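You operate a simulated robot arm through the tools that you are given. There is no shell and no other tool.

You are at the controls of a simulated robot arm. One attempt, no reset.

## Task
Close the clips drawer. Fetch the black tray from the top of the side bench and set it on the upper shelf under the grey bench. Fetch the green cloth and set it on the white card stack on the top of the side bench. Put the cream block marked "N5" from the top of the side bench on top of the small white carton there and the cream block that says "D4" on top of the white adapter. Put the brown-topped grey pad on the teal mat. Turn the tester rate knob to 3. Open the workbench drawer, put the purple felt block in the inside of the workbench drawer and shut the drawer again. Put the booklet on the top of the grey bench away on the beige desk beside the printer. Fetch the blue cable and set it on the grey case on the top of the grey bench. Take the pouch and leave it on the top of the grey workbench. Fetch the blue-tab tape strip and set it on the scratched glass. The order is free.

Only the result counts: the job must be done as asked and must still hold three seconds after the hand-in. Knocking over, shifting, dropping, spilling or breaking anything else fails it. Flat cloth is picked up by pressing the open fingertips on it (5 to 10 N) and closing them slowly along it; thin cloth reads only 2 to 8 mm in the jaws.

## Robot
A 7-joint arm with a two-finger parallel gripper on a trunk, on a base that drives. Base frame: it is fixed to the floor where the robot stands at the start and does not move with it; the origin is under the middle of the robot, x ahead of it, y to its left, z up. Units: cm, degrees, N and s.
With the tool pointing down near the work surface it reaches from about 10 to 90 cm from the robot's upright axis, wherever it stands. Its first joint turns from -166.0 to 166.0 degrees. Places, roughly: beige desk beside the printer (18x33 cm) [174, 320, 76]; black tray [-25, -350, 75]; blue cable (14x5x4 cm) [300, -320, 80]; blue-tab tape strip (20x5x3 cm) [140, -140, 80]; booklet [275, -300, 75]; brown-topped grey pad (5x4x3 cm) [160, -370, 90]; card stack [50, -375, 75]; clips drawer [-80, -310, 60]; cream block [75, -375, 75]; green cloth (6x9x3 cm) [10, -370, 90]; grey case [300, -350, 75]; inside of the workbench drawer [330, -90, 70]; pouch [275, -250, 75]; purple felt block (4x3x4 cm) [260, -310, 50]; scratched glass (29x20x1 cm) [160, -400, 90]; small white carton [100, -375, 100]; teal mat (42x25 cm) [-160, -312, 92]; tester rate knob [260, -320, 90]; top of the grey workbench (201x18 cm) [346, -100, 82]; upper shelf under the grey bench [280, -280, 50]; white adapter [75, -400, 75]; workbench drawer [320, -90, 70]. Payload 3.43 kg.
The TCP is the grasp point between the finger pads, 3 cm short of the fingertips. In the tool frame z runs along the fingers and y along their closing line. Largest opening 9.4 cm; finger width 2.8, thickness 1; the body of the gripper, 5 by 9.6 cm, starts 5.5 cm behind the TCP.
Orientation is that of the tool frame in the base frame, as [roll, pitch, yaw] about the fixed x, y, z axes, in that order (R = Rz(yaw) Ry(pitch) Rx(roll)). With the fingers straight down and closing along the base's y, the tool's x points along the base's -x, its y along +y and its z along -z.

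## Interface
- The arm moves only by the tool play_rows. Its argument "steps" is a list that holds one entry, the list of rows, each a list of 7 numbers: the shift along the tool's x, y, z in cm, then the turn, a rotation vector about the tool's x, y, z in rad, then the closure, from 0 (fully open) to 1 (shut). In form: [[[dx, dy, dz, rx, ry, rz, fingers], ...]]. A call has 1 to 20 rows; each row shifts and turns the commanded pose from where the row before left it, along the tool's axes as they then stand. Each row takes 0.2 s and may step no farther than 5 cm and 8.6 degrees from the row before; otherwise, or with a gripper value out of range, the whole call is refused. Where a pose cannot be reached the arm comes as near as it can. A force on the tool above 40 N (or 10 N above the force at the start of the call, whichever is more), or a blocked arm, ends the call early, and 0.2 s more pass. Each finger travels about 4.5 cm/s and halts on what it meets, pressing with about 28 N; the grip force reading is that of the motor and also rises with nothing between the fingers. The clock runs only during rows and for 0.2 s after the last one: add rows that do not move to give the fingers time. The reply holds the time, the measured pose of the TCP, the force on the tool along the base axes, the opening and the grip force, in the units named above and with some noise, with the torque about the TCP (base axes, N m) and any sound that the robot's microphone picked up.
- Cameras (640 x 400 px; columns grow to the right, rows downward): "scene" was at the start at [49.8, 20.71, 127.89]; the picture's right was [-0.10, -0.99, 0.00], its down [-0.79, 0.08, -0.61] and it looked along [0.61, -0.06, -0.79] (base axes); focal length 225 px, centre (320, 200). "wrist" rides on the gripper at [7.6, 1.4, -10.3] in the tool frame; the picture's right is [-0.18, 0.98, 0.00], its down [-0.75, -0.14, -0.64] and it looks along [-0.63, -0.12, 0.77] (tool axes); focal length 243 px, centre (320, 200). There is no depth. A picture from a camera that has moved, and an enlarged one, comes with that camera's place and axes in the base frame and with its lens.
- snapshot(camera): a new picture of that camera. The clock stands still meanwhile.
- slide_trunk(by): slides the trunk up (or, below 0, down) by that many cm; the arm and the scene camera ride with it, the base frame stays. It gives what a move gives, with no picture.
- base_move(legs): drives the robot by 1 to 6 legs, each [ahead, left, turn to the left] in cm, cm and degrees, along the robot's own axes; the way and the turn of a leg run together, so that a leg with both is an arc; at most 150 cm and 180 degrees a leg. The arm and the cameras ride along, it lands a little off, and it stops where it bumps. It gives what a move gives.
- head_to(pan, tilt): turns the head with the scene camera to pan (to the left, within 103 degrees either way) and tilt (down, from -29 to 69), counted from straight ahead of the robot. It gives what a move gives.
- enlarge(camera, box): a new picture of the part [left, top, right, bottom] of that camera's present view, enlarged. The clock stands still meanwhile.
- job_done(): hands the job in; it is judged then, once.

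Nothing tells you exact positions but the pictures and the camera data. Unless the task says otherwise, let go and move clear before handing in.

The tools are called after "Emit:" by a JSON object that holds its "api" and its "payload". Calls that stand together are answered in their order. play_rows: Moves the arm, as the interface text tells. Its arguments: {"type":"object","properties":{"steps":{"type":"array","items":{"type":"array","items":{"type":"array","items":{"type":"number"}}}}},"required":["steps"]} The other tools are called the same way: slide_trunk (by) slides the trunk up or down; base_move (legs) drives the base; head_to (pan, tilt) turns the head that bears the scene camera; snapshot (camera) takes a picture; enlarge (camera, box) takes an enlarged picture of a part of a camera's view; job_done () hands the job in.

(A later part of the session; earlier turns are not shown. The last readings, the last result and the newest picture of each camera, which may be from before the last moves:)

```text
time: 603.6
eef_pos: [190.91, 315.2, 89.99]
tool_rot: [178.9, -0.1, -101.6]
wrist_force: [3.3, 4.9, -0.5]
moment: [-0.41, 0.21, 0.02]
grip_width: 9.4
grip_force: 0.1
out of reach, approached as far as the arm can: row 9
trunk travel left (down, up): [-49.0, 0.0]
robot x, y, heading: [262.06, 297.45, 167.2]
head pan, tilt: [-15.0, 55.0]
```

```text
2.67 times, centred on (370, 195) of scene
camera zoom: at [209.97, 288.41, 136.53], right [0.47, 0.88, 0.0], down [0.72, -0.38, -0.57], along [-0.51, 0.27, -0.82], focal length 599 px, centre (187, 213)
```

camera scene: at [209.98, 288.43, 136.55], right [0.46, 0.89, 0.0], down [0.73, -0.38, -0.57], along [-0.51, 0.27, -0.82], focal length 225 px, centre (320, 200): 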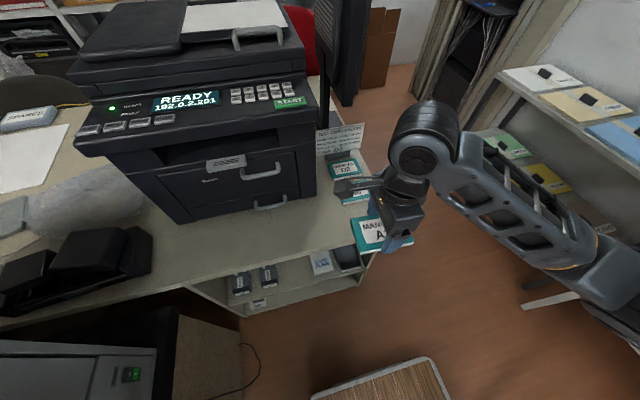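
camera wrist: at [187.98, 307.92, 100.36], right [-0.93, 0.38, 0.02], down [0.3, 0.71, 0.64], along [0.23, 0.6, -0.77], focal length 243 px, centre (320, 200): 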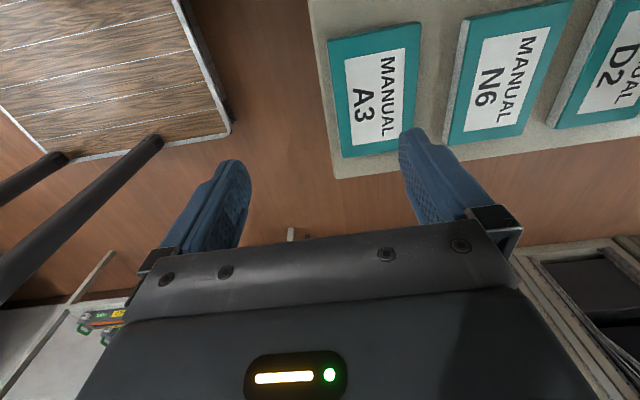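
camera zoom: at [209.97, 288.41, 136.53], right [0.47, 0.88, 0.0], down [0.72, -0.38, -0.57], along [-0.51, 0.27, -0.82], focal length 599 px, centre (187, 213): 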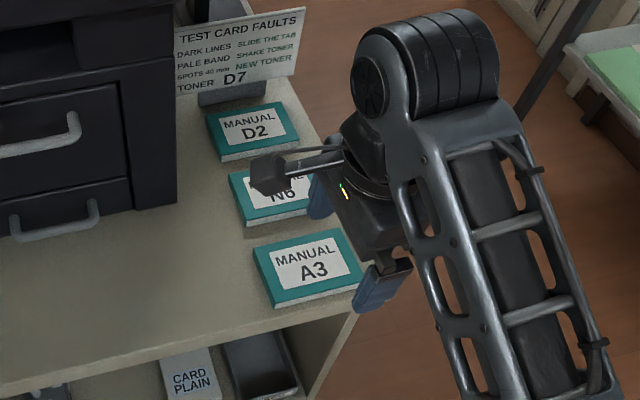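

The booklet is beside the printer with the other manuals. Back away and check forces.

Emit:
{"api": "base_move", "payload": {"legs": [[-25, 0, 0]]}}

Emit:
{"api": "head_to", "payload": {"pan": 0, "tilt": 45}}

Emit:
{"api": "snapshot", "payload": {"camera": "scene"}}

Emit:
{"api": "head_to", "payload": {"pan": -75, "tilt": 40}}

Emit:
{"api": "snapshot", "payload": {"camera": "scene"}}

```text
time: 605.4
eef_pos: [215.05, 310.08, 89.97]
tool_rot: [178.9, 0.0, -102.0]
wrist_force: [-1.2, -0.7, 0.2]
moment: [-0.07, 0.01, 0.01]
grip_width: 9.42
grip_force: 0.1
trunk travel left (down, up): [-49.0, 0.0]
robot x, y, heading: [286.56, 291.56, 167.5]
head pan, tilt: [-15.0, 55.0]
```

```text
time: 606.2
eef_pos: [215.13, 310.01, 89.93]
tool_rot: [179.1, 0.0, -102.1]
wrist_force: [-0.1, -0.3, 1.0]
moment: [-0.03, 0.0, -0.02]
grip_width: 9.43
grip_force: 0.0
trunk travel left (down, up): [-49.0, 0.0]
robot x, y, heading: [286.62, 291.23, 167.5]
head pan, tilt: [0.0, 45.0]
```

```text
taken
camera scene: at [232.64, 281.22, 137.89], right [0.22, 0.98, 0.0], down [0.69, -0.15, -0.71], along [-0.69, 0.15, -0.71], focal length 225 px, centre (320, 200)
```

scene: 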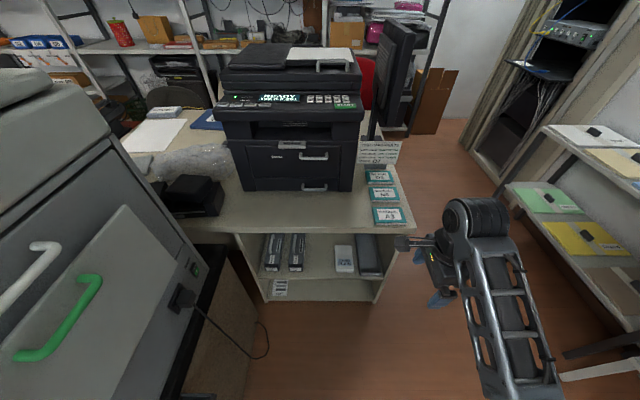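

```text
time: 607.6
eef_pos: [214.99, 310.03, 90.15]
tool_rot: [179.0, 0.0, -102.0]
wrist_force: [0.2, 1.1, 0.2]
moment: [-0.02, 0.0, -0.01]
grip_width: 9.4
grip_force: 0.1
trunk travel left (down, up): [-49.0, 0.0]
robot x, y, heading: [286.28, 291.14, 167.8]
head pan, tilt: [-75.0, 40.0]
```

```text
taken
camera scene: at [240.18, 287.96, 138.62], right [1.0, 0.05, 0.0], down [0.03, -0.64, -0.77], along [-0.04, 0.77, -0.64], focal length 225 px, centre (320, 200)
```

scene: 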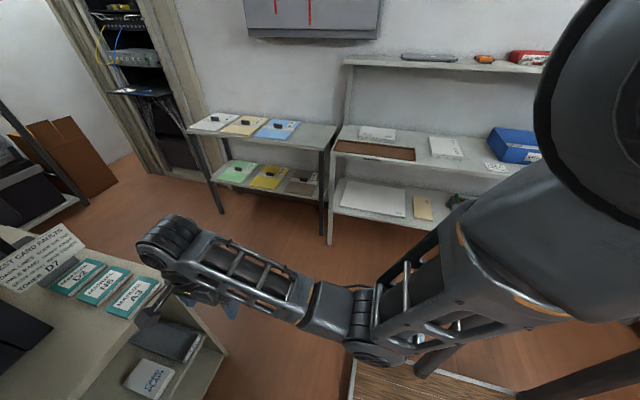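

All good there. The last job is the green cloth. Tuck the arm and drive back south to the side bench.

Emit:
{"api": "play_rows", "payload": {"steps": [[[0, -3, -1, 0.018, 0, 0, 0], [0, -3, -1, 0, 0, 0, 0], [0, -3, -1, 0, 0, 0, 0], [0, -3, -1, 0, 0, 0, 0], [0, -3, -1, 0, 0, 0, 0]]]}}

Emit:
{"api": "base_move", "payload": {"legs": [[-40, 0, 0], [0, 0, 89.8]]}}

Emit:
{"api": "head_to", "payload": {"pan": 0, "tilt": 25}}

Emit:
{"api": "snapshot", "payload": {"camera": "scene"}}

```text
time: 608.9
eef_pos: [229.79, 306.67, 94.93]
tool_rot: [-180.0, 0.0, -102.0]
wrist_force: [-0.3, 0.5, 0.0]
moment: [0.02, 0.0, 0.0]
grip_width: 9.39
grip_force: 0.0
trunk travel left (down, up): [-49.0, 0.0]
robot x, y, heading: [286.35, 291.66, 167.6]
head pan, tilt: [-75.0, 40.0]
```

```text
time: 615.1
eef_pos: [309.0, 226.54, 94.96]
tool_rot: [180.0, 0.0, -12.8]
wrist_force: [0.2, 0.4, 0.2]
moment: [-0.01, 0.0, -0.03]
grip_width: 9.38
grip_force: 0.1
trunk travel left (down, up): [-49.0, 0.0]
robot x, y, heading: [324.93, 282.99, -103.0]
head pan, tilt: [-75.0, 40.0]
```

```text
time: 616.6
eef_pos: [309.14, 226.65, 94.79]
tool_rot: [180.0, 0.1, -12.8]
wrist_force: [0.1, -0.9, -0.4]
moment: [0.01, 0.02, 0.01]
grip_width: 9.39
grip_force: 0.0
trunk travel left (down, up): [-49.0, 0.0]
robot x, y, heading: [325.16, 282.58, -103.2]
head pan, tilt: [0.0, 25.0]
```

```text
taken
camera scene: at [334.51, 227.96, 140.95], right [-0.97, 0.23, 0.0], down [0.1, 0.41, -0.91], along [-0.21, -0.88, -0.42], focal length 225 px, centre (320, 200)
```

scene: 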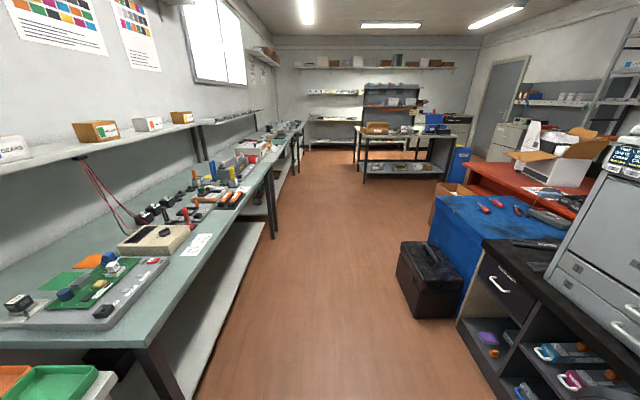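

Emit:
{"api": "base_move", "payload": {"legs": [[150, 0, 0.6], [150, 0, 0]]}}

Emit:
{"api": "base_move", "payload": {"legs": [[150, 0, 0], [147, 0, 0]]}}

```text
time: 631.1
eef_pos: [228.46, -63.41, 94.88]
tool_rot: [-179.9, -0.1, -15.4]
wrist_force: [0.3, -0.1, -0.1]
moment: [0.0, 0.0, 0.0]
grip_width: 9.39
grip_force: 0.0
trunk travel left (down, up): [-49.0, 0.0]
robot x, y, heading: [247.17, -7.88, -105.7]
head pan, tilt: [0.0, 25.0]
```

```text
time: 645.3
eef_pos: [154.19, -347.83, 94.78]
tool_rot: [180.0, 0.0, -14.3]
wrist_force: [0.3, -0.2, 0.1]
moment: [0.0, -0.03, -0.01]
grip_width: 9.4
grip_force: 0.1
trunk travel left (down, up): [-49.0, 0.0]
robot x, y, heading: [171.51, -291.86, -104.3]
head pan, tilt: [0.0, 25.0]
```

Emit:
{"api": "play_rows", "payload": {"steps": [[[0, -2.5, 0, 0, 0, 0, 0.3], [0, -2.5, 0, 0, 0, 0, 0.4]]]}}

Emit:
{"api": "base_move", "payload": {"legs": [[4, 0, 1.9]]}}

Emit:
{"api": "base_move", "payload": {"legs": [[0, -150, 0]]}}

```text
time: 645.9
eef_pos: [155.46, -342.94, 94.83]
tool_rot: [-179.9, 0.0, -14.2]
wrist_force: [-0.6, 0.6, -1.1]
moment: [0.01, -0.05, -0.04]
grip_width: 5.66
grip_force: 0.2
trunk travel left (down, up): [-49.0, 0.0]
robot x, y, heading: [171.44, -292.1, -104.8]
head pan, tilt: [0.0, 25.0]
```

```text
time: 646.8
eef_pos: [156.07, -347.35, 94.86]
tool_rot: [-180.0, -0.1, -12.5]
wrist_force: [-0.1, -0.8, -0.2]
moment: [-0.04, 0.03, 0.02]
grip_width: 5.65
grip_force: 0.1
trunk travel left (down, up): [-49.0, 0.0]
robot x, y, heading: [170.87, -295.79, -102.6]
head pan, tilt: [0.0, 25.0]
```

```text
time: 654.1
eef_pos: [10.55, -314.73, 94.81]
tool_rot: [180.0, 0.0, -12.1]
wrist_force: [-0.1, 0.0, 0.0]
moment: [-0.03, 0.01, -0.01]
grip_width: 5.65
grip_force: 0.1
trunk travel left (down, up): [-49.0, 0.0]
robot x, y, heading: [25.12, -262.98, -102.7]
head pan, tilt: [0.0, 25.0]
```

Emit:
{"api": "base_move", "payload": {"legs": [[0, -19, 0.2]]}}

Emit:
{"api": "play_rows", "payload": {"steps": [[[0, 2, -2, 0, 0, 0, 0.4], [0, 2, -2, 0, 0, 0, 0.4], [0, 2, -2, 0, 0, 0, 0.4], [0, 1, -2, 0, 0, 0, 0.4], [0, 1, -2, 0, 0, 0, 0.4], [0, 0, -2, 0, 0, 0, 0.4]]]}}

Emit:
{"api": "head_to", "payload": {"pan": -5, "tilt": 45}}

Emit:
{"api": "snapshot", "payload": {"camera": "scene"}}

```text
time: 655.7
eef_pos: [-7.42, -310.63, 94.93]
tool_rot: [-180.0, -0.1, -11.9]
wrist_force: [0.0, 0.8, -0.5]
moment: [0.04, 0.01, 0.02]
grip_width: 5.63
grip_force: 0.0
trunk travel left (down, up): [-49.0, 0.0]
robot x, y, heading: [6.93, -259.25, -102.2]
head pan, tilt: [0.0, 25.0]
```

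```text
time: 657.1
eef_pos: [-9.04, -318.56, 107.0]
tool_rot: [-179.9, 0.1, -11.9]
wrist_force: [-0.4, 0.1, -0.1]
moment: [0.01, 0.01, -0.03]
grip_width: 5.64
grip_force: 0.0
trunk travel left (down, up): [-49.0, 0.0]
robot x, y, heading: [6.65, -258.84, -102.3]
head pan, tilt: [0.0, 25.0]
```

```text
time: 657.9
eef_pos: [-9.06, -318.37, 106.85]
tool_rot: [179.9, 0.0, -11.9]
wrist_force: [0.7, -0.1, 0.7]
moment: [0.01, 0.01, 0.0]
grip_width: 5.64
grip_force: 0.0
trunk travel left (down, up): [-49.0, 0.0]
robot x, y, heading: [6.87, -258.87, -102.3]
head pan, tilt: [-5.0, 45.0]
```

```text
taken
camera scene: at [16.53, -312.62, 137.9], right [-0.95, 0.3, 0.0], down [0.21, 0.67, -0.71], along [-0.21, -0.68, -0.71], focal length 225 px, centre (320, 200)
```

scene: 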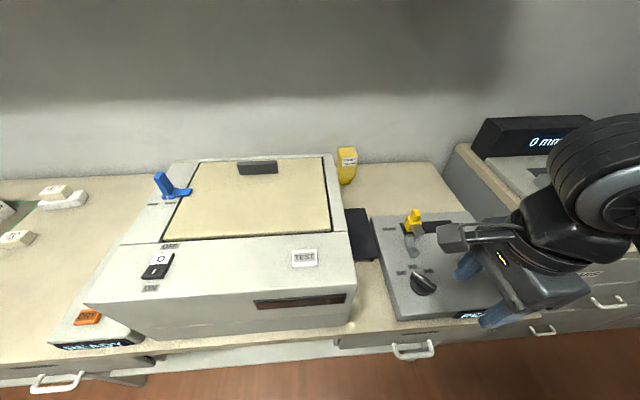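

Above lever height. Drive forward 31 cm, then extend behind the tester level with the cloth.

Emit:
{"api": "base_move", "payload": {"legs": [[31, 0, 0]]}}

Emit:
{"api": "play_rows", "payload": {"steps": [[[0, 3.5, 0, 0, 0, 0, 0.4], [0, 3.5, 0, 0, 0, 0, 0.4], [0, 3.5, 0, 0, 0, 0, 0.4], [0, 3.5, 0, 0, 0, 0, 0.4], [0, 2.5, 0, 0, 0, 0, 0.4]]]}}

Emit:
{"api": "snapshot", "payload": {"camera": "scene"}}

Emit:
{"api": "snapshot", "payload": {"camera": "wrist"}}

```text
time: 660.2
eef_pos: [-16.12, -348.74, 106.85]
tool_rot: [180.0, -0.1, -12.2]
wrist_force: [0.3, -0.3, 0.6]
moment: [-0.03, 0.01, 0.04]
grip_width: 5.63
grip_force: 0.0
trunk travel left (down, up): [-49.0, 0.0]
robot x, y, heading: [0.04, -289.43, -102.8]
head pan, tilt: [-5.0, 45.0]
stopped in leg 1: the robot was blocked; the commanded pose is now the measured one
```

```text
time: 661.4
eef_pos: [-19.8, -364.75, 106.77]
tool_rot: [-179.9, 0.0, -12.3]
wrist_force: [-0.4, -0.4, -0.2]
moment: [-0.02, -0.04, 0.02]
grip_width: 5.67
grip_force: 0.1
trunk travel left (down, up): [-49.0, 0.0]
robot x, y, heading: [0.0, -289.17, -102.4]
head pan, tilt: [-5.0, 45.0]
```

```text
taken
camera scene: at [9.56, -342.95, 137.9], right [-0.95, 0.3, 0.0], down [0.21, 0.67, -0.71], along [-0.21, -0.67, -0.71], focal length 225 px, centre (320, 200)
```

scene: 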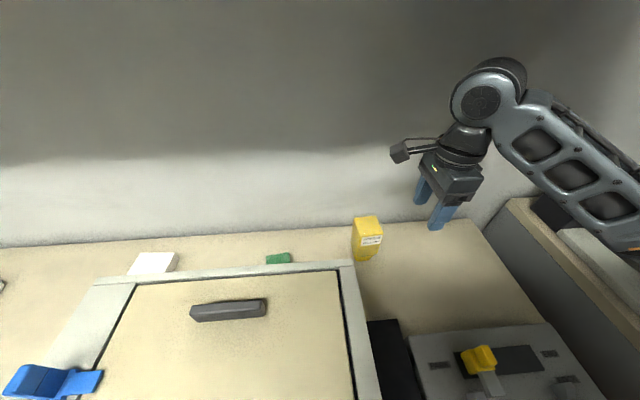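

```text
taken
camera wrist: at [-12.67, -367.81, 117.08], right [-0.39, -0.92, 0.0], down [-0.71, 0.3, 0.64], along [-0.59, 0.25, -0.77], focal length 243 px, centre (320, 200)
```

wrist: 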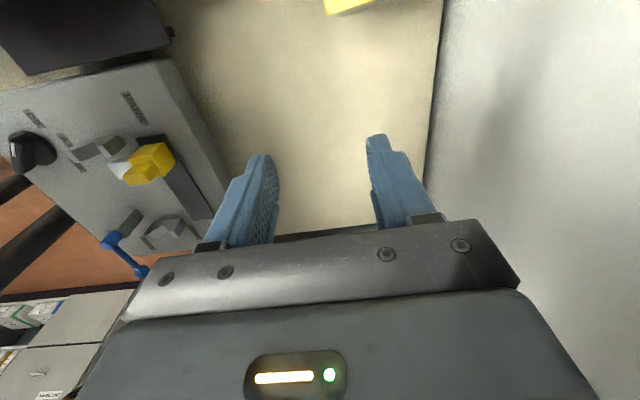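

Emit:
{"api": "base_move", "payload": {"legs": [[-1.5, 0, 0]]}}

Emit:
{"api": "enlarge", "payload": {"camera": "scene", "box": [120, 210, 400, 330]}}

```text
time: 662.1
eef_pos: [-19.33, -363.21, 106.82]
tool_rot: [-179.9, 0.0, -12.4]
wrist_force: [0.2, 0.5, 0.2]
moment: [-0.02, 0.02, 0.03]
grip_width: 5.62
grip_force: 0.0
trunk travel left (down, up): [-49.0, 0.0]
robot x, y, heading: [0.77, -287.5, -102.5]
head pan, tilt: [-5.0, 45.0]
```

```text
2.29 times, centred on (260, 270) of scene
camera zoom: at [9.9, -341.53, 137.88], right [-0.95, 0.3, 0.0], down [0.21, 0.67, -0.71], along [-0.21, -0.67, -0.71], focal length 513 px, centre (457, 40)
```

zoom: 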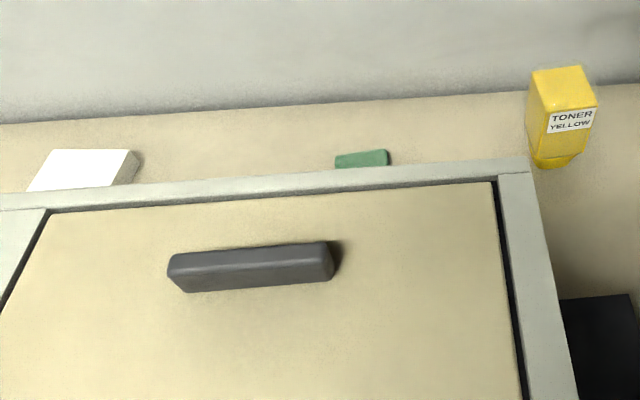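

The cloth's far edge is visible; its centre is about (10.5, −370.8). Move east at height behind the machine until above it.

Emit:
{"api": "play_rows", "payload": {"steps": [[[3.86, 0.19, 0, 0, 0, 0, 0.4], [3.86, 0.19, 0, 0, 0, 0, 0.4], [3.86, 0.19, 0, 0, 0, 0, 0.4], [3.86, 0.19, 0, 0, 0, 0, 0.4], [3.86, 0.19, 0, 0, 0, 0, 0.4], [3.86, 0.19, 0, 0, 0, 0, 0.4], [3.86, 0.19, 0, 0, 0, 0, 0.4], [3.86, 0.19, 0, 0, 0, 0, 0.4]]]}}

Emit:
{"api": "snapshot", "payload": {"camera": "wrist"}}

Emit:
{"api": "snapshot", "payload": {"camera": "scene"}}

```text
time: 664.0
eef_pos: [10.23, -371.45, 106.74]
tool_rot: [179.9, 0.0, -12.4]
wrist_force: [0.0, 0.7, -0.3]
moment: [0.02, -0.01, 0.03]
grip_width: 5.64
grip_force: 0.0
trunk travel left (down, up): [-49.0, 0.0]
robot x, y, heading: [0.45, -287.51, -102.5]
head pan, tilt: [-5.0, 45.0]
```

```text
taken
camera wrist: at [17.29, -374.51, 117.05], right [-0.39, -0.92, 0.0], down [-0.71, 0.3, 0.64], along [-0.59, 0.25, -0.77], focal length 243 px, centre (320, 200)
```

wrist: 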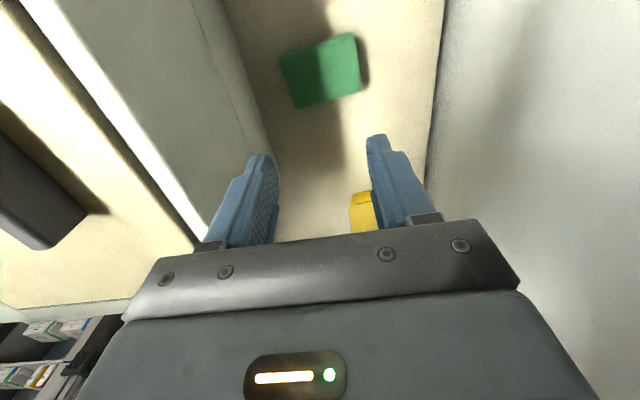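

```text
taken
camera scene: at [9.82, -341.51, 137.9], right [-0.95, 0.3, 0.0], down [0.21, 0.67, -0.71], along [-0.21, -0.67, -0.71], focal length 225 px, centre (320, 200)
```

scene: 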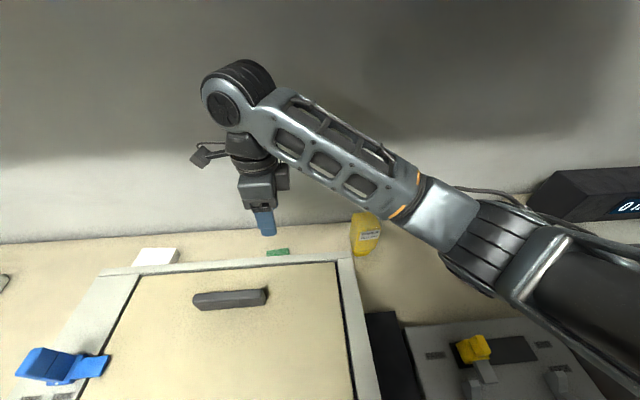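

The arm posture is clear of the machine. The cloth measures ≈5.5×8 cm centred at (11.2, −372.1), aligned to base axes. I'll align the jaws with its long side fully open and descend partway.

Emit:
{"api": "play_rows", "payload": {"steps": [[[0.55, 0.22, 0, 0, 0, -0.095, 0.2], [0.55, 0.2, 0, 0, 0, -0.095, 0], [0, 0, 2, 0, 0, 0, 0], [0, 0, 2, 0, 0, 0, 0], [0, 0, 2, 0, 0, 0, 0], [0, 0, 2, 0, 0, 0, 0]]]}}

Emit:
{"api": "snapshot", "payload": {"camera": "wrist"}}

Emit:
{"api": "snapshot", "payload": {"camera": "scene"}}

```text
time: 665.4
eef_pos: [11.57, -371.98, 98.81]
tool_rot: [-180.0, 0.0, -1.4]
wrist_force: [0.4, 0.6, 0.0]
moment: [0.01, -0.03, -0.01]
grip_width: 9.37
grip_force: 0.1
trunk travel left (down, up): [-49.0, 0.0]
robot x, y, heading: [0.68, -287.88, -102.7]
head pan, tilt: [-5.0, 45.0]
```

```text
taken
camera wrist: at [18.99, -373.63, 109.07], right [-0.21, -0.98, 0.0], down [-0.75, 0.16, 0.64], along [-0.63, 0.13, -0.77], focal length 243 px, centre (320, 200)
```

wrist: 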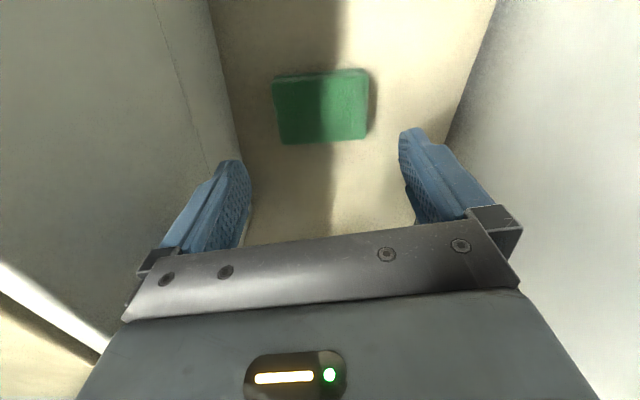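

```text
taken
camera scene: at [9.89, -341.52, 137.89], right [-0.95, 0.3, 0.0], down [0.21, 0.67, -0.71], along [-0.21, -0.67, -0.71], focal length 225 px, centre (320, 200)
```

scene: 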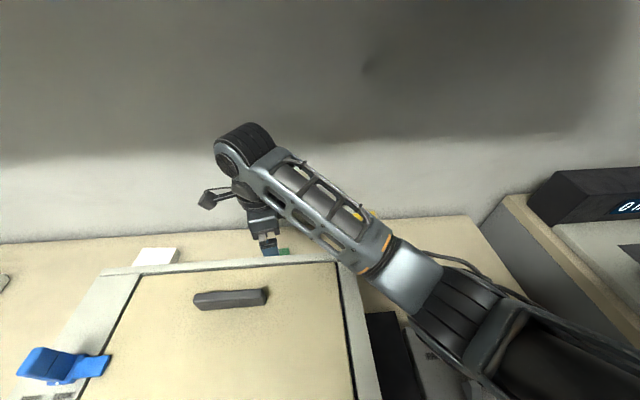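

In this wrist orientation the elbow hangs low. I'll raise again and rotate the wrist to the orientation used for the tray, where the elbow stays high, and grasp the cloth's far half.

Emit:
{"api": "play_rows", "payload": {"steps": [[[0, 0, -2.5, 0, 0, 0, 0], [0, 0, -2.5, 0, 0, 0, 0], [0, 0, -2.5, 0, 0, 0, 0]]]}}

Emit:
{"api": "play_rows", "payload": {"steps": [[[0, 0, 0, 0, 0, -0.133, 0], [0, 0, 0, 0, 0, -0.133, 0], [0, 0, 0, 0, 0, -0.133, 0], [0, 0, 0, 0, 0, -0.133, 0], [0, 0, 0, 0, 0, -0.133, 0], [0, 0, 0, 0, 0, -0.133, 0], [0, 0, 0, 0, 0, -0.133, 0], [0, 0, 0, 0, 0, -0.133, 0], [0, 0, 0, 0, 0, -0.133, 0], [0, 0, 0, 0, 0, -0.133, 0], [0, 0, 0, 0, 0, -0.133, 0], [0, 0, 0, 0, 0, -0.133, 0]]]}}

Emit:
{"api": "snapshot", "payload": {"camera": "scene"}}

Emit:
{"api": "snapshot", "payload": {"camera": "wrist"}}

```text
time: 666.1
eef_pos: [11.38, -371.98, 106.26]
tool_rot: [-180.0, 0.1, -1.4]
wrist_force: [-0.7, -0.2, -0.3]
moment: [-0.03, 0.04, 0.03]
grip_width: 9.43
grip_force: 0.1
trunk travel left (down, up): [-49.0, 0.0]
robot x, y, heading: [0.38, -288.21, -102.8]
head pan, tilt: [-5.0, 45.0]
```

```text
time: 668.8
eef_pos: [11.45, -371.96, 106.27]
tool_rot: [179.9, 0.1, 90.2]
wrist_force: [-0.1, 0.1, 1.1]
moment: [0.02, -0.02, 0.02]
grip_width: 9.39
grip_force: 0.1
trunk travel left (down, up): [-49.0, 0.0]
robot x, y, heading: [0.72, -287.91, -102.6]
head pan, tilt: [-5.0, 45.0]
```

```text
taken
camera scene: at [9.9, -341.52, 137.89], right [-0.95, 0.3, 0.0], down [0.21, 0.67, -0.71], along [-0.21, -0.67, -0.71], focal length 225 px, centre (320, 200)
```

scene: 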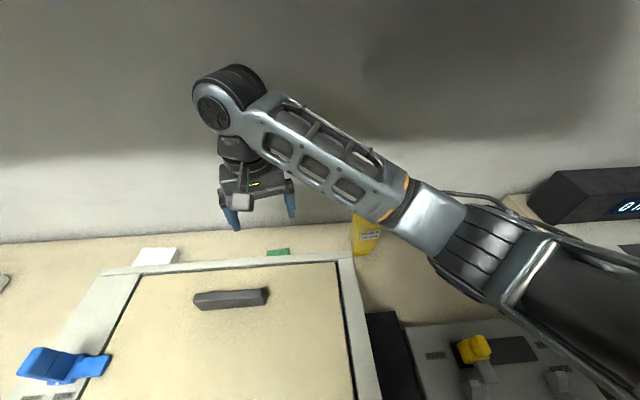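

```text
taken
camera wrist: at [12.78, -364.37, 116.54], right [0.98, -0.18, 0.0], down [-0.14, -0.75, 0.64], along [-0.12, -0.63, -0.77], focal length 243 px, centre (320, 200)
```

wrist: 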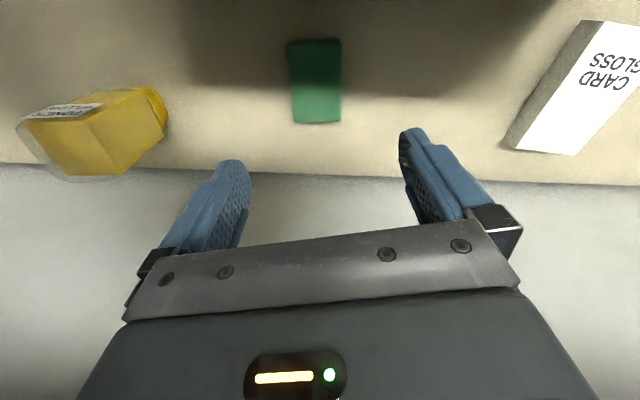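

The elbow sits low because the target is far from the arm's shoulder. Shifting the base east brings the target closer and lifts the elbow, as with the tray. I'll do that in steps at height.

Emit:
{"api": "base_move", "payload": {"legs": [[-2, 12, 0.2]]}}

Emit:
{"api": "play_rows", "payload": {"steps": [[[0.2, -3, 0, 0, 0, 0, 0], [0.2, -3, 0, 0, 0, 0, 0], [0.2, -3, 0, 0, 0, 0, 0], [0.2, -3, 0, 0, 0, 0, 0]]]}}

Emit:
{"api": "base_move", "payload": {"legs": [[0, 12, 0]]}}

Emit:
{"api": "play_rows", "payload": {"steps": [[[0.2, -3, 0, 0, 0, 0, 0], [0.2, -3, 0, 0, 0, 0, 0], [0.2, -3, 0, 0, 0, 0, 0], [0.2, -3, 0, 0, 0, 0, 0]]]}}

Emit:
{"api": "base_move", "payload": {"legs": [[0, 11, 0]]}}

Emit:
{"api": "play_rows", "payload": {"steps": [[[0.2, -3, 0, 0, 0, 0, 0], [0.2, -3, 0, 0, 0, 0, 0], [0.2, -3, 0, 0, 0, 0, 0], [0.2, -2, 0, 0, 0, 0, 0]]]}}

Emit:
{"api": "head_to", "payload": {"pan": -25, "tilt": 45}}

Emit:
{"api": "snapshot", "payload": {"camera": "scene"}}

Emit:
{"api": "snapshot", "payload": {"camera": "wrist"}}

```text
time: 670.0
eef_pos: [24.05, -372.59, 106.2]
tool_rot: [180.0, -0.2, 90.4]
wrist_force: [0.6, -0.1, -0.2]
moment: [0.01, 0.0, 0.01]
grip_width: 9.37
grip_force: 0.0
trunk travel left (down, up): [-49.0, 0.0]
robot x, y, heading: [12.86, -288.24, -102.5]
head pan, tilt: [-5.0, 45.0]
```

```text
time: 671.0
eef_pos: [12.28, -371.89, 106.22]
tool_rot: [-180.0, 0.1, 90.4]
wrist_force: [0.5, 0.1, 0.3]
moment: [0.0, 0.02, -0.02]
grip_width: 9.39
grip_force: 0.1
trunk travel left (down, up): [-49.0, 0.0]
robot x, y, heading: [12.84, -288.49, -102.1]
head pan, tilt: [-5.0, 45.0]
```

```text
time: 672.2
eef_pos: [23.74, -374.53, 106.25]
tool_rot: [180.0, -0.2, 90.0]
wrist_force: [-0.3, 0.0, -0.1]
moment: [-0.02, -0.01, 0.0]
grip_width: 9.39
grip_force: 0.0
trunk travel left (down, up): [-49.0, 0.0]
robot x, y, heading: [24.61, -290.88, -102.4]
head pan, tilt: [-5.0, 45.0]
```

```text
time: 673.2
eef_pos: [11.97, -373.86, 106.31]
tool_rot: [180.0, 0.0, 90.2]
wrist_force: [-0.1, 0.4, -0.4]
moment: [0.0, -0.03, -0.01]
grip_width: 9.39
grip_force: 0.0
trunk travel left (down, up): [-49.0, 0.0]
robot x, y, heading: [24.88, -291.49, -102.4]
head pan, tilt: [-5.0, 45.0]
```

```text
time: 674.4
eef_pos: [22.52, -376.35, 106.34]
tool_rot: [180.0, -0.1, 90.1]
wrist_force: [0.8, -0.2, -0.5]
moment: [0.01, 0.0, -0.03]
grip_width: 9.43
grip_force: 0.1
trunk travel left (down, up): [-49.0, 0.0]
robot x, y, heading: [35.31, -293.88, -102.7]
head pan, tilt: [-5.0, 45.0]
```

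```text
time: 675.4
eef_pos: [11.48, -375.5, 106.2]
tool_rot: [179.9, -0.1, 90.1]
wrist_force: [-1.0, 0.3, 0.0]
moment: [-0.01, 0.01, -0.01]
grip_width: 9.41
grip_force: 0.1
trunk travel left (down, up): [-49.0, 0.0]
robot x, y, heading: [35.69, -293.65, -102.5]
head pan, tilt: [-5.0, 45.0]
```

```text
time: 676.3
eef_pos: [11.39, -375.52, 106.2]
tool_rot: [179.9, -0.1, 90.1]
wrist_force: [-0.1, 0.4, 0.0]
moment: [0.01, 0.0, -0.04]
grip_width: 9.39
grip_force: 0.0
trunk travel left (down, up): [-49.0, 0.0]
robot x, y, heading: [35.27, -293.61, -102.5]
head pan, tilt: [-25.0, 45.0]
```

```text
taken
camera scene: at [42.36, -345.9, 137.89], right [-0.79, 0.61, 0.0], down [0.43, 0.56, -0.71], along [-0.43, -0.56, -0.71], focal length 225 px, centre (320, 200)
```

scene: 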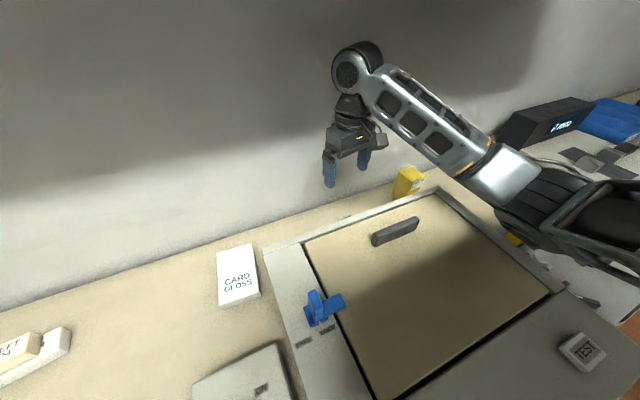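

```text
taken
camera wrist: at [12.81, -367.94, 116.57], right [0.98, -0.18, 0.0], down [-0.14, -0.75, 0.64], along [-0.12, -0.63, -0.77], focal length 243 px, centre (320, 200)
```

wrist: 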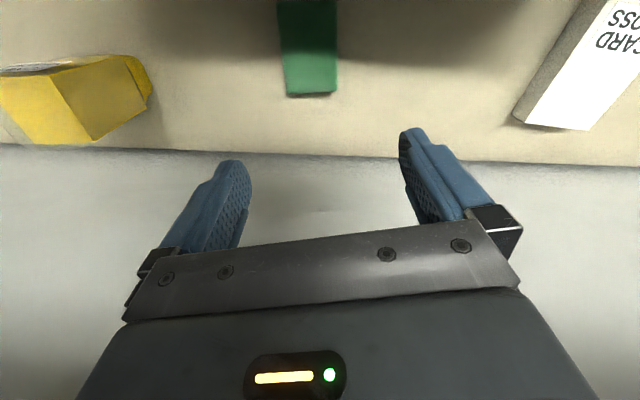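

The shoulder is high and the elbow is the arm's low point, so the elbow must descend in the free space behind the tester (where the tray was). That needs the base further west. I'll shift west in steps while keeping the gripper over the cloth.

Emit:
{"api": "base_move", "payload": {"legs": [[0, -14, 0]]}}

Emit:
{"api": "play_rows", "payload": {"steps": [[[-0.3, 3.4, 0, 0, 0, 0, 0], [-0.3, 3.4, 0, 0, 0, 0, 0], [-0.3, 3.4, 0, 0, 0, 0, 0], [-0.3, 3.4, 0, 0, 0, 0, 0]]]}}

Emit:
{"api": "base_move", "payload": {"legs": [[0, -14, 0]]}}

Emit:
{"api": "play_rows", "payload": {"steps": [[[-0.3, 3.4, 0, 0, 0, 0, 0], [-0.3, 3.4, 0, 0, 0, 0, 0], [-0.3, 3.4, 0, 0, 0, 0, 0], [-0.3, 3.4, 0, 0, 0, 0, 0]]]}}

Emit:
{"api": "base_move", "payload": {"legs": [[0, -14, 0]]}}

Emit:
{"api": "play_rows", "payload": {"steps": [[[-0.3, 3.4, 0, 0, 0, 0, 0], [-0.3, 3.4, 0, 0, 0, 0, 0], [-0.3, 3.4, 0, 0, 0, 0, 0], [-0.3, 3.4, 0, 0, 0, 0, 0]]]}}

Emit:
{"api": "head_to", "payload": {"pan": -5, "tilt": 45}}

Emit:
{"api": "snapshot", "payload": {"camera": "scene"}}

Emit:
{"api": "snapshot", "payload": {"camera": "wrist"}}

```text
time: 677.6
eef_pos: [-2.47, -372.43, 106.36]
tool_rot: [-180.0, -0.1, 89.8]
wrist_force: [-0.3, -0.1, -0.5]
moment: [-0.01, 0.04, -0.02]
grip_width: 9.37
grip_force: 0.1
trunk travel left (down, up): [-49.0, 0.0]
robot x, y, heading: [21.95, -290.63, -102.7]
head pan, tilt: [-25.0, 45.0]
```

```text
time: 678.6
eef_pos: [11.05, -373.76, 106.33]
tool_rot: [-180.0, 0.0, 89.9]
wrist_force: [-0.6, -0.5, -0.7]
moment: [-0.02, 0.0, -0.01]
grip_width: 9.39
grip_force: 0.1
trunk travel left (down, up): [-49.0, 0.0]
robot x, y, heading: [21.81, -290.24, -102.7]
head pan, tilt: [-25.0, 45.0]
```

```text
time: 679.9
eef_pos: [-2.59, -370.6, 106.41]
tool_rot: [-179.9, -0.1, 89.8]
wrist_force: [-0.4, -0.4, 0.1]
moment: [0.03, 0.0, 0.04]
grip_width: 9.39
grip_force: 0.1
trunk travel left (down, up): [-49.0, 0.0]
robot x, y, heading: [8.18, -287.12, -102.8]
head pan, tilt: [-25.0, 45.0]
```

```text
time: 680.9
eef_pos: [10.75, -371.81, 106.15]
tool_rot: [180.0, 0.0, 89.7]
wrist_force: [0.4, 0.5, 0.3]
moment: [-0.05, -0.03, -0.01]
grip_width: 9.39
grip_force: 0.0
trunk travel left (down, up): [-49.0, 0.0]
robot x, y, heading: [8.25, -287.46, -102.9]
head pan, tilt: [-25.0, 45.0]
```

```text
time: 682.3
eef_pos: [-3.3, -368.62, 106.23]
tool_rot: [-179.9, 0.0, 89.6]
wrist_force: [0.2, -0.8, 0.9]
moment: [0.04, -0.02, 0.01]
grip_width: 9.4
grip_force: 0.0
trunk travel left (down, up): [-49.0, 0.0]
robot x, y, heading: [-5.78, -284.58, -103.0]
head pan, tilt: [-25.0, 45.0]
```

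```text
time: 683.3
eef_pos: [10.16, -369.84, 106.39]
tool_rot: [-180.0, -0.1, 89.6]
wrist_force: [-0.4, 0.1, 0.2]
moment: [-0.01, -0.06, 0.05]
grip_width: 9.41
grip_force: 0.1
trunk travel left (down, up): [-49.0, 0.0]
robot x, y, heading: [-5.59, -284.02, -103.0]
head pan, tilt: [-25.0, 45.0]
```

```text
time: 684.1
eef_pos: [10.38, -369.79, 106.27]
tool_rot: [180.0, -0.1, 89.6]
wrist_force: [0.4, 1.1, -0.1]
moment: [0.02, -0.02, -0.01]
grip_width: 9.42
grip_force: 0.0
trunk travel left (down, up): [-49.0, 0.0]
robot x, y, heading: [-5.74, -284.53, -103.3]
head pan, tilt: [-5.0, 45.0]
```

```text
taken
camera scene: at [3.17, -337.89, 137.89], right [-0.95, 0.31, 0.0], down [0.22, 0.67, -0.71], along [-0.22, -0.67, -0.71], focal length 225 px, centre (320, 200)
```

scene: 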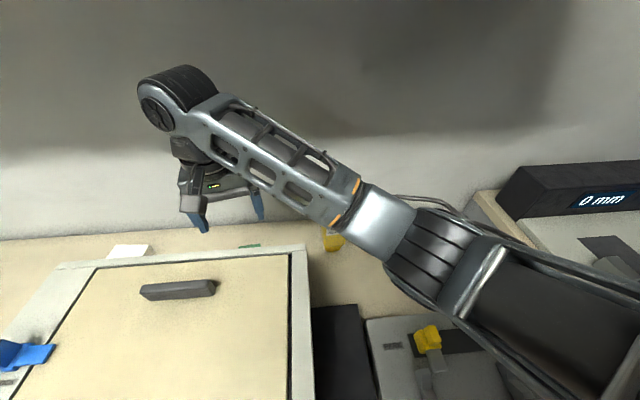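

```text
taken
camera wrist: at [11.73, -362.28, 116.55], right [0.98, -0.19, 0.0], down [-0.15, -0.75, 0.64], along [-0.12, -0.63, -0.77], focal length 243 px, centre (320, 200)
```

wrist: 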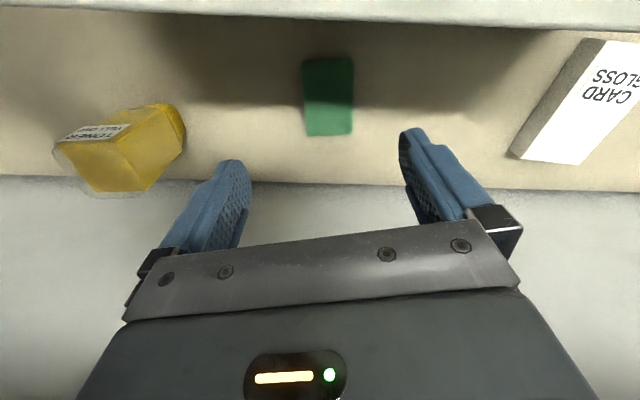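

Emit:
{"api": "base_move", "payload": {"legs": [[2.5, -6, 0.7]]}}

Emit:
{"api": "play_rows", "payload": {"steps": [[[-0.7, 2, 0, 0, 0, 0, 0], [-0.7, 2, 0, 0, 0, 0, 0], [-0.7, 2, 0, 0, 0, 0, 0]]]}}

Emit:
{"api": "snapshot", "payload": {"camera": "scene"}}

Emit:
{"api": "snapshot", "payload": {"camera": "wrist"}}

```text
time: 685.1
eef_pos: [4.91, -370.78, 106.2]
tool_rot: [-180.0, -0.1, 90.2]
wrist_force: [-0.1, -0.1, 0.1]
moment: [0.0, 0.04, 0.04]
grip_width: 9.41
grip_force: 0.2
trunk travel left (down, up): [-49.0, 0.0]
robot x, y, heading: [-12.72, -285.03, -102.4]
head pan, tilt: [-5.0, 45.0]
```

```text
time: 685.9
eef_pos: [10.82, -372.86, 106.34]
tool_rot: [-180.0, 0.1, 90.4]
wrist_force: [0.4, -0.1, 1.3]
moment: [-0.01, -0.04, -0.02]
grip_width: 9.41
grip_force: 0.1
trunk travel left (down, up): [-49.0, 0.0]
robot x, y, heading: [-12.53, -285.51, -102.5]
head pan, tilt: [-5.0, 45.0]
```

```text
taken
camera scene: at [-2.82, -338.92, 137.89], right [-0.95, 0.3, 0.0], down [0.21, 0.67, -0.71], along [-0.21, -0.67, -0.71], focal length 225 px, centre (320, 200)
```

scene: 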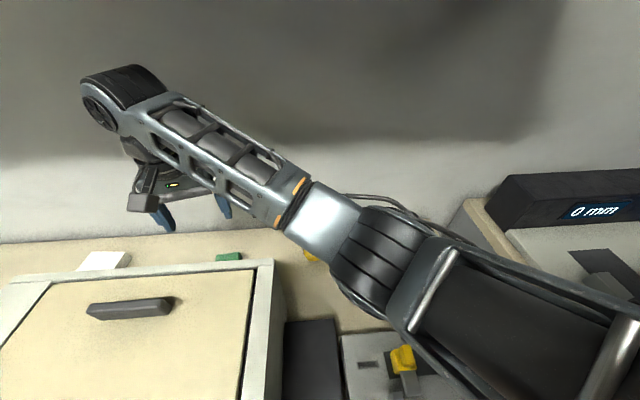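

```text
taken
camera wrist: at [12.16, -365.32, 116.57], right [0.98, -0.18, 0.0], down [-0.14, -0.75, 0.64], along [-0.12, -0.63, -0.77], focal length 243 px, centre (320, 200)
```

wrist: 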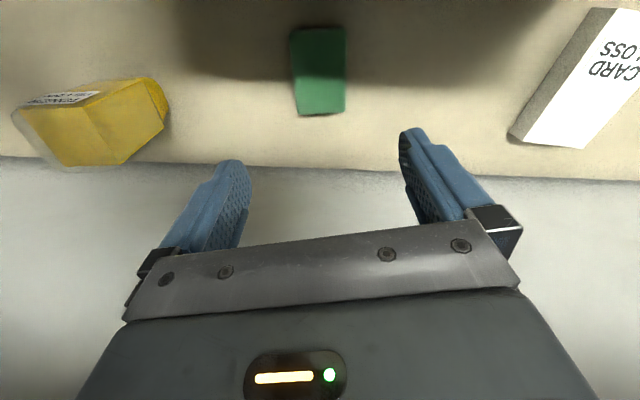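

The forearm would graze the machine's back corner. Tilting the tool ~25° (pointing down-east) moves the wrist west and clears it. I'll rotate the wrist so the jaws close along the cloth's length and add the tilt at height.

Emit:
{"api": "play_rows", "payload": {"steps": [[[0, 0, 0, 0, 0, 0.1425, 0], [0, 0, 0, 0, 0, 0.1425, 0], [0, 0, 0, 0, 0, 0.1425, 0], [0, 0, 0, 0, 0, 0.1425, 0], [0, 0, 0, 0, 0, 0.1425, 0], [0, 0, 0, 0, 0, 0.1425, 0], [0, 0, 0, 0, 0, 0.1425, 0], [0, 0, 0, 0, 0, 0.1425, 0], [0, 0, 0, 0, 0, 0.1425, 0], [0, 0, 0, 0, 0, 0.1425, 0], [0, 0, 0, 0, 0, 0.1425, 0], [0, 0, 0, 0, 0, 0.1425, 0]]]}}

Emit:
{"api": "play_rows", "payload": {"steps": [[[0, 0, 0, 0, 0.11, 0, 0], [0, 0, 0, 0, 0.11, 0, 0], [0, 0, 0, 0, 0.11, 0, 0], [0, 0, 0, 0, 0.11, 0, 0]]]}}

Emit:
{"api": "snapshot", "payload": {"camera": "scene"}}

Emit:
{"api": "snapshot", "payload": {"camera": "wrist"}}

```text
time: 688.5
eef_pos: [10.81, -372.92, 106.27]
tool_rot: [-180.0, -0.1, -7.7]
wrist_force: [0.7, 0.0, -0.1]
moment: [0.01, -0.01, -0.03]
grip_width: 9.36
grip_force: 0.1
trunk travel left (down, up): [-49.0, 0.0]
robot x, y, heading: [-12.24, -284.94, -102.2]
head pan, tilt: [-5.0, 45.0]
```

```text
time: 689.5
eef_pos: [10.94, -372.79, 106.32]
tool_rot: [-180.0, -25.3, -7.5]
wrist_force: [-0.1, -1.4, -0.2]
moment: [-0.02, 0.0, 0.02]
grip_width: 9.41
grip_force: 0.0
trunk travel left (down, up): [-49.0, 0.0]
robot x, y, heading: [-12.33, -285.14, -102.2]
head pan, tilt: [-5.0, 45.0]
```

```text
taken
camera scene: at [-2.74, -338.92, 137.89], right [-0.95, 0.3, 0.0], down [0.21, 0.68, -0.71], along [-0.21, -0.67, -0.71], focal length 225 px, centre (320, 200)
```

scene: 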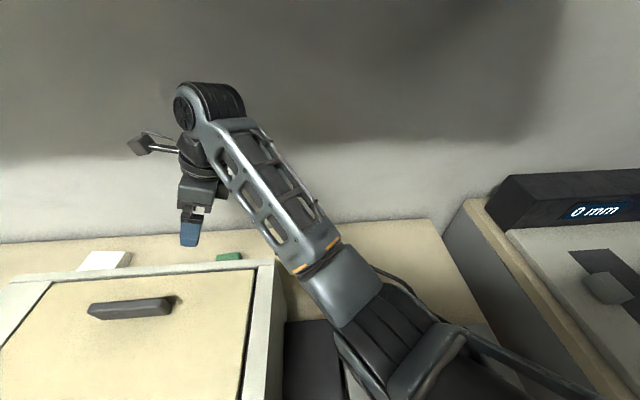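

```text
taken
camera wrist: at [13.06, -374.6, 118.84], right [-0.29, -0.95, -0.08], down [-0.93, 0.27, 0.26], along [-0.23, 0.15, -0.96], focal length 243 px, centre (320, 200)
```

wrist: 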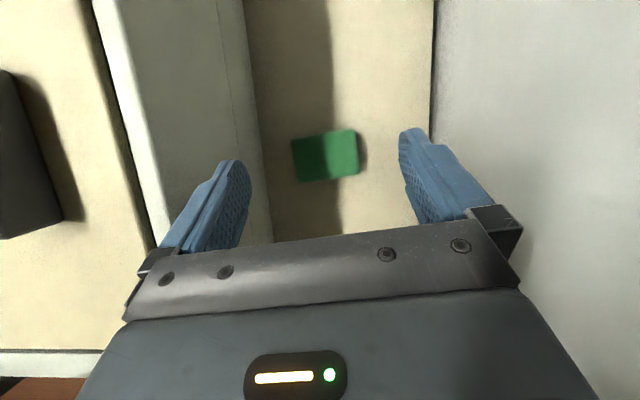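

That lowers the elbow too much. Better: vertical jaws closing across the cloth's short side, with a ~15° tilt moving the wrist toward the wall. I'll undo the tilt, rotate back, and apply that tilt.

Emit:
{"api": "play_rows", "payload": {"steps": [[[0, 0, 0, 0, -0.11, 0, 0], [0, 0, 0, 0, -0.11, 0, 0], [0, 0, 0, 0, -0.11, 0, 0], [0, 0, 0, 0, -0.11, 0, 0]]]}}

Emit:
{"api": "play_rows", "payload": {"steps": [[[0, 0, 0, 0, 0, -0.14, 0], [0, 0, 0, 0, 0, -0.14, 0], [0, 0, 0, 0, 0, -0.14, 0], [0, 0, 0, 0, 0, -0.14, 0], [0, 0, 0, 0, 0, -0.14, 0], [0, 0, 0, 0, 0, -0.14, 0], [0, 0, 0, 0, 0, -0.14, 0], [0, 0, 0, 0, 0, -0.14, 0], [0, 0, 0, 0, 0, -0.14, 0], [0, 0, 0, 0, 0, -0.14, 0], [0, 0, 0, 0, 0, -0.14, 0], [0, 0, 0, 0, 0, -0.11, 0]]]}}

Emit:
{"api": "play_rows", "payload": {"steps": [[[0, 0, 0, 0, 0.13, 0, 0], [0, 0, 0, 0, 0.13, 0, 0]]]}}

Emit:
{"api": "snapshot", "payload": {"camera": "scene"}}

Emit:
{"api": "snapshot", "payload": {"camera": "wrist"}}

```text
time: 690.5
eef_pos: [10.79, -372.79, 106.18]
tool_rot: [-179.9, 0.1, -7.6]
wrist_force: [-0.5, 0.1, 0.5]
moment: [0.01, 0.0, -0.02]
grip_width: 9.39
grip_force: 0.0
trunk travel left (down, up): [-49.0, 0.0]
robot x, y, heading: [-12.53, -285.13, -102.5]
head pan, tilt: [-5.0, 45.0]
```

```text
time: 693.1
eef_pos: [10.74, -372.78, 106.23]
tool_rot: [-179.9, -0.1, 87.1]
wrist_force: [0.4, -1.2, -1.5]
moment: [0.01, 0.0, 0.01]
grip_width: 9.42
grip_force: 0.0
trunk travel left (down, up): [-49.0, 0.0]
robot x, y, heading: [-12.38, -285.47, -102.2]
head pan, tilt: [-5.0, 45.0]
```

```text
time: 693.7
eef_pos: [10.89, -372.95, 106.32]
tool_rot: [179.9, -15.1, 87.0]
wrist_force: [0.2, 0.5, -0.3]
moment: [-0.04, -0.02, -0.03]
grip_width: 9.4
grip_force: 0.1
trunk travel left (down, up): [-49.0, 0.0]
robot x, y, heading: [-12.38, -285.28, -102.4]
head pan, tilt: [-5.0, 45.0]
```

```text
taken
camera scene: at [-2.76, -338.9, 137.89], right [-0.95, 0.3, 0.0], down [0.21, 0.67, -0.71], along [-0.21, -0.67, -0.71], focal length 225 px, centre (320, 200)
```

scene: 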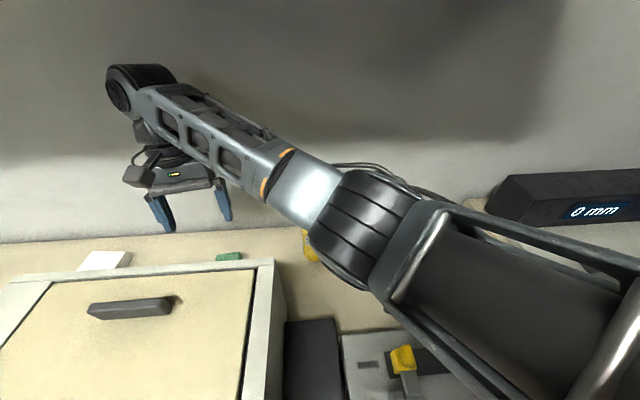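

```text
taken
camera wrist: at [12.44, -368.23, 118.16], right [0.97, -0.23, -0.05], down [-0.19, -0.89, 0.42], along [-0.14, -0.4, -0.9], focal length 243 px, centre (320, 200)
```

wrist: 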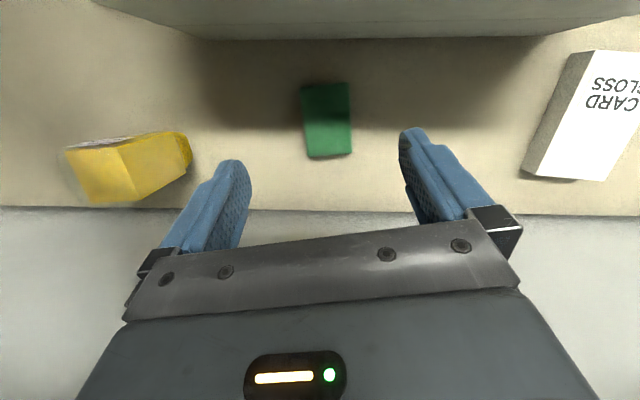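

The tilt helps. I'll increase it to about 25°, offset the TCP slightly west, and re-examine the geometry before descending.

Emit:
{"api": "play_rows", "payload": {"steps": [[[0, 0, 0, 0, 0.09, 0, 0], [0, -0.65, 0, 0, 0.085, 0, 0], [1.1, -0.65, -0.5, 0, 0, 0, 0], [1, 0, -0.5, 0, 0, 0, 0]]]}}

Emit:
{"api": "snapshot", "payload": {"camera": "scene"}}

Emit:
{"api": "snapshot", "payload": {"camera": "wrist"}}

Emit:
{"api": "head_to", "payload": {"pan": 20, "tilt": 35}}

Emit:
{"api": "snapshot", "payload": {"camera": "scene"}}

```text
time: 694.7
eef_pos: [9.78, -371.25, 108.06]
tool_rot: [179.9, -25.0, 86.9]
wrist_force: [-0.3, 0.6, -0.2]
moment: [-0.03, 0.01, -0.01]
grip_width: 9.41
grip_force: 0.0
trunk travel left (down, up): [-49.0, 0.0]
robot x, y, heading: [-12.58, -285.37, -102.2]
head pan, tilt: [-5.0, 45.0]
```

```text
taken
camera scene: at [-2.74, -338.92, 137.88], right [-0.95, 0.3, 0.0], down [0.21, 0.68, -0.71], along [-0.21, -0.67, -0.71], focal length 225 px, centre (320, 200)
```

scene: 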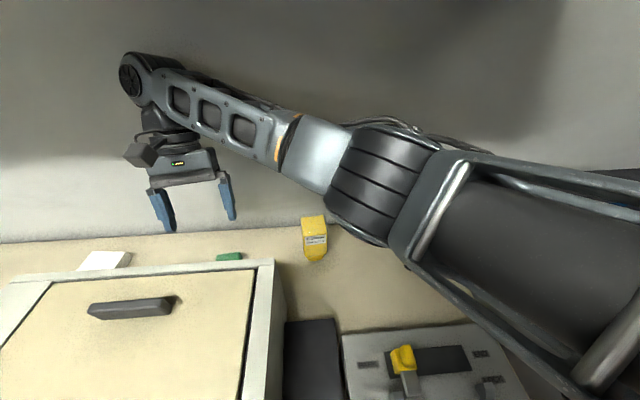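

```text
taken
camera wrist: at [11.15, -368.82, 120.62], right [0.97, -0.22, -0.08], down [-0.19, -0.95, 0.26], along [-0.13, -0.24, -0.96], focal length 243 px, centre (320, 200)
```

wrist: 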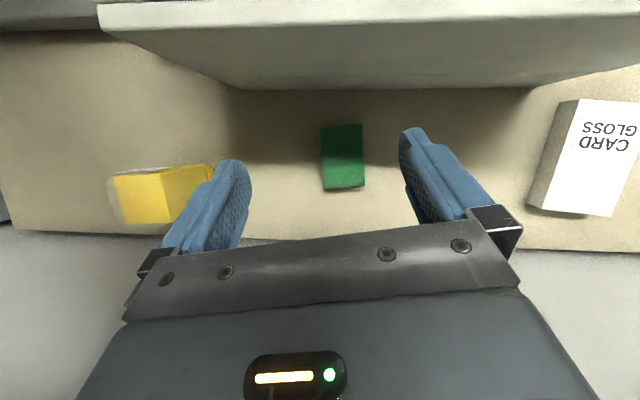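

```text
time: 695.6
eef_pos: [9.66, -371.18, 108.13]
tool_rot: [180.0, -24.9, 86.8]
wrist_force: [-0.1, -0.1, -0.3]
moment: [-0.03, -0.01, 0.0]
grip_width: 9.41
grip_force: 0.1
trunk travel left (down, up): [-49.0, 0.0]
robot x, y, heading: [-12.39, -285.29, -102.5]
head pan, tilt: [20.0, 35.0]
```

```text
taken
camera scene: at [0.83, -339.89, 139.37], right [-0.99, -0.13, 0.0], down [-0.08, 0.57, -0.82], along [0.11, -0.81, -0.57], focal length 225 px, centre (320, 200)
```

scene: 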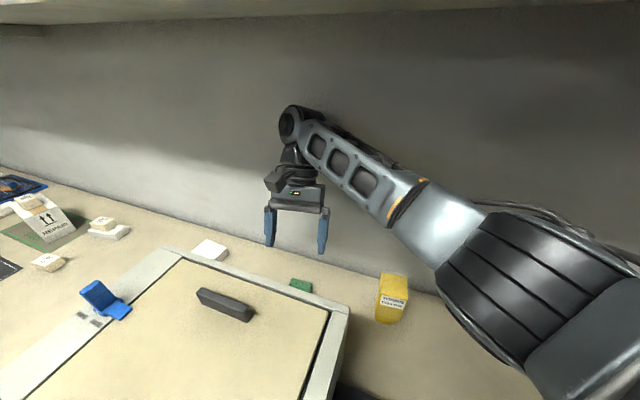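

Now the elbow is high and the forearm clears the machine corner by about 2.5 cm. I'll descend straight down in stages, checking views.

Emit:
{"api": "play_rows", "payload": {"steps": [[[-0.6, 0, 3, 0, 0, 0, 0], [-1.27, 0, 2.72, 0, 0, 0, 0], [-1.27, 0, 2.72, 0, 0, 0, 0]]]}}

Emit:
{"api": "snapshot", "payload": {"camera": "scene"}}

Emit:
{"api": "snapshot", "payload": {"camera": "wrist"}}

```text
time: 696.4
eef_pos: [9.51, -370.7, 99.06]
tool_rot: [-179.9, -25.0, 86.8]
wrist_force: [-0.8, -0.2, 0.5]
moment: [-0.01, -0.03, 0.0]
grip_width: 9.44
grip_force: 0.0
trunk travel left (down, up): [-49.0, 0.0]
robot x, y, heading: [-12.6, -285.28, -102.3]
head pan, tilt: [20.0, 35.0]
```

```text
taken
camera scene: at [0.82, -339.88, 139.38], right [-0.99, -0.13, 0.0], down [-0.08, 0.57, -0.82], along [0.11, -0.81, -0.57], focal length 225 px, centre (320, 200)
```

scene: 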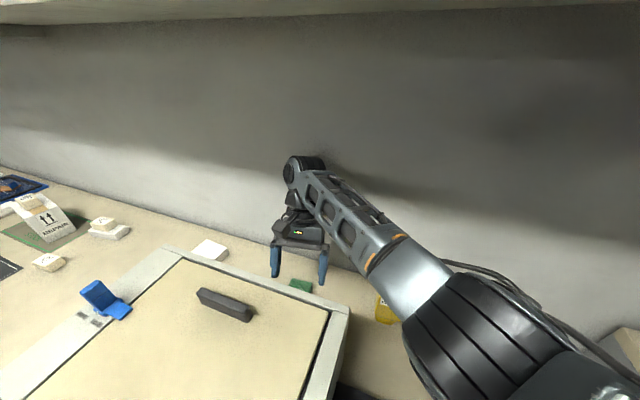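

```text
taken
camera wrist: at [10.93, -368.21, 111.58], right [0.97, -0.22, -0.08], down [-0.19, -0.95, 0.26], along [-0.13, -0.24, -0.96], focal length 243 px, centre (320, 200)
```

wrist: 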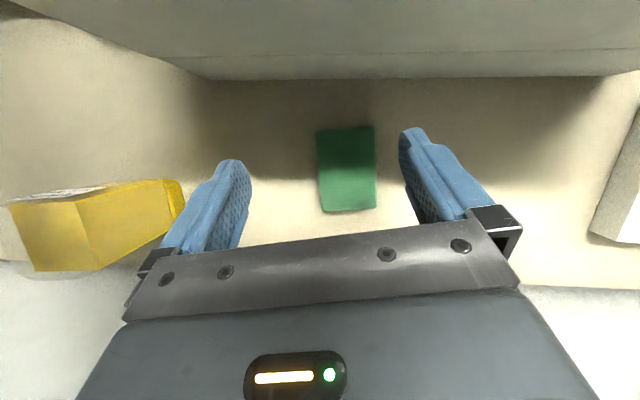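

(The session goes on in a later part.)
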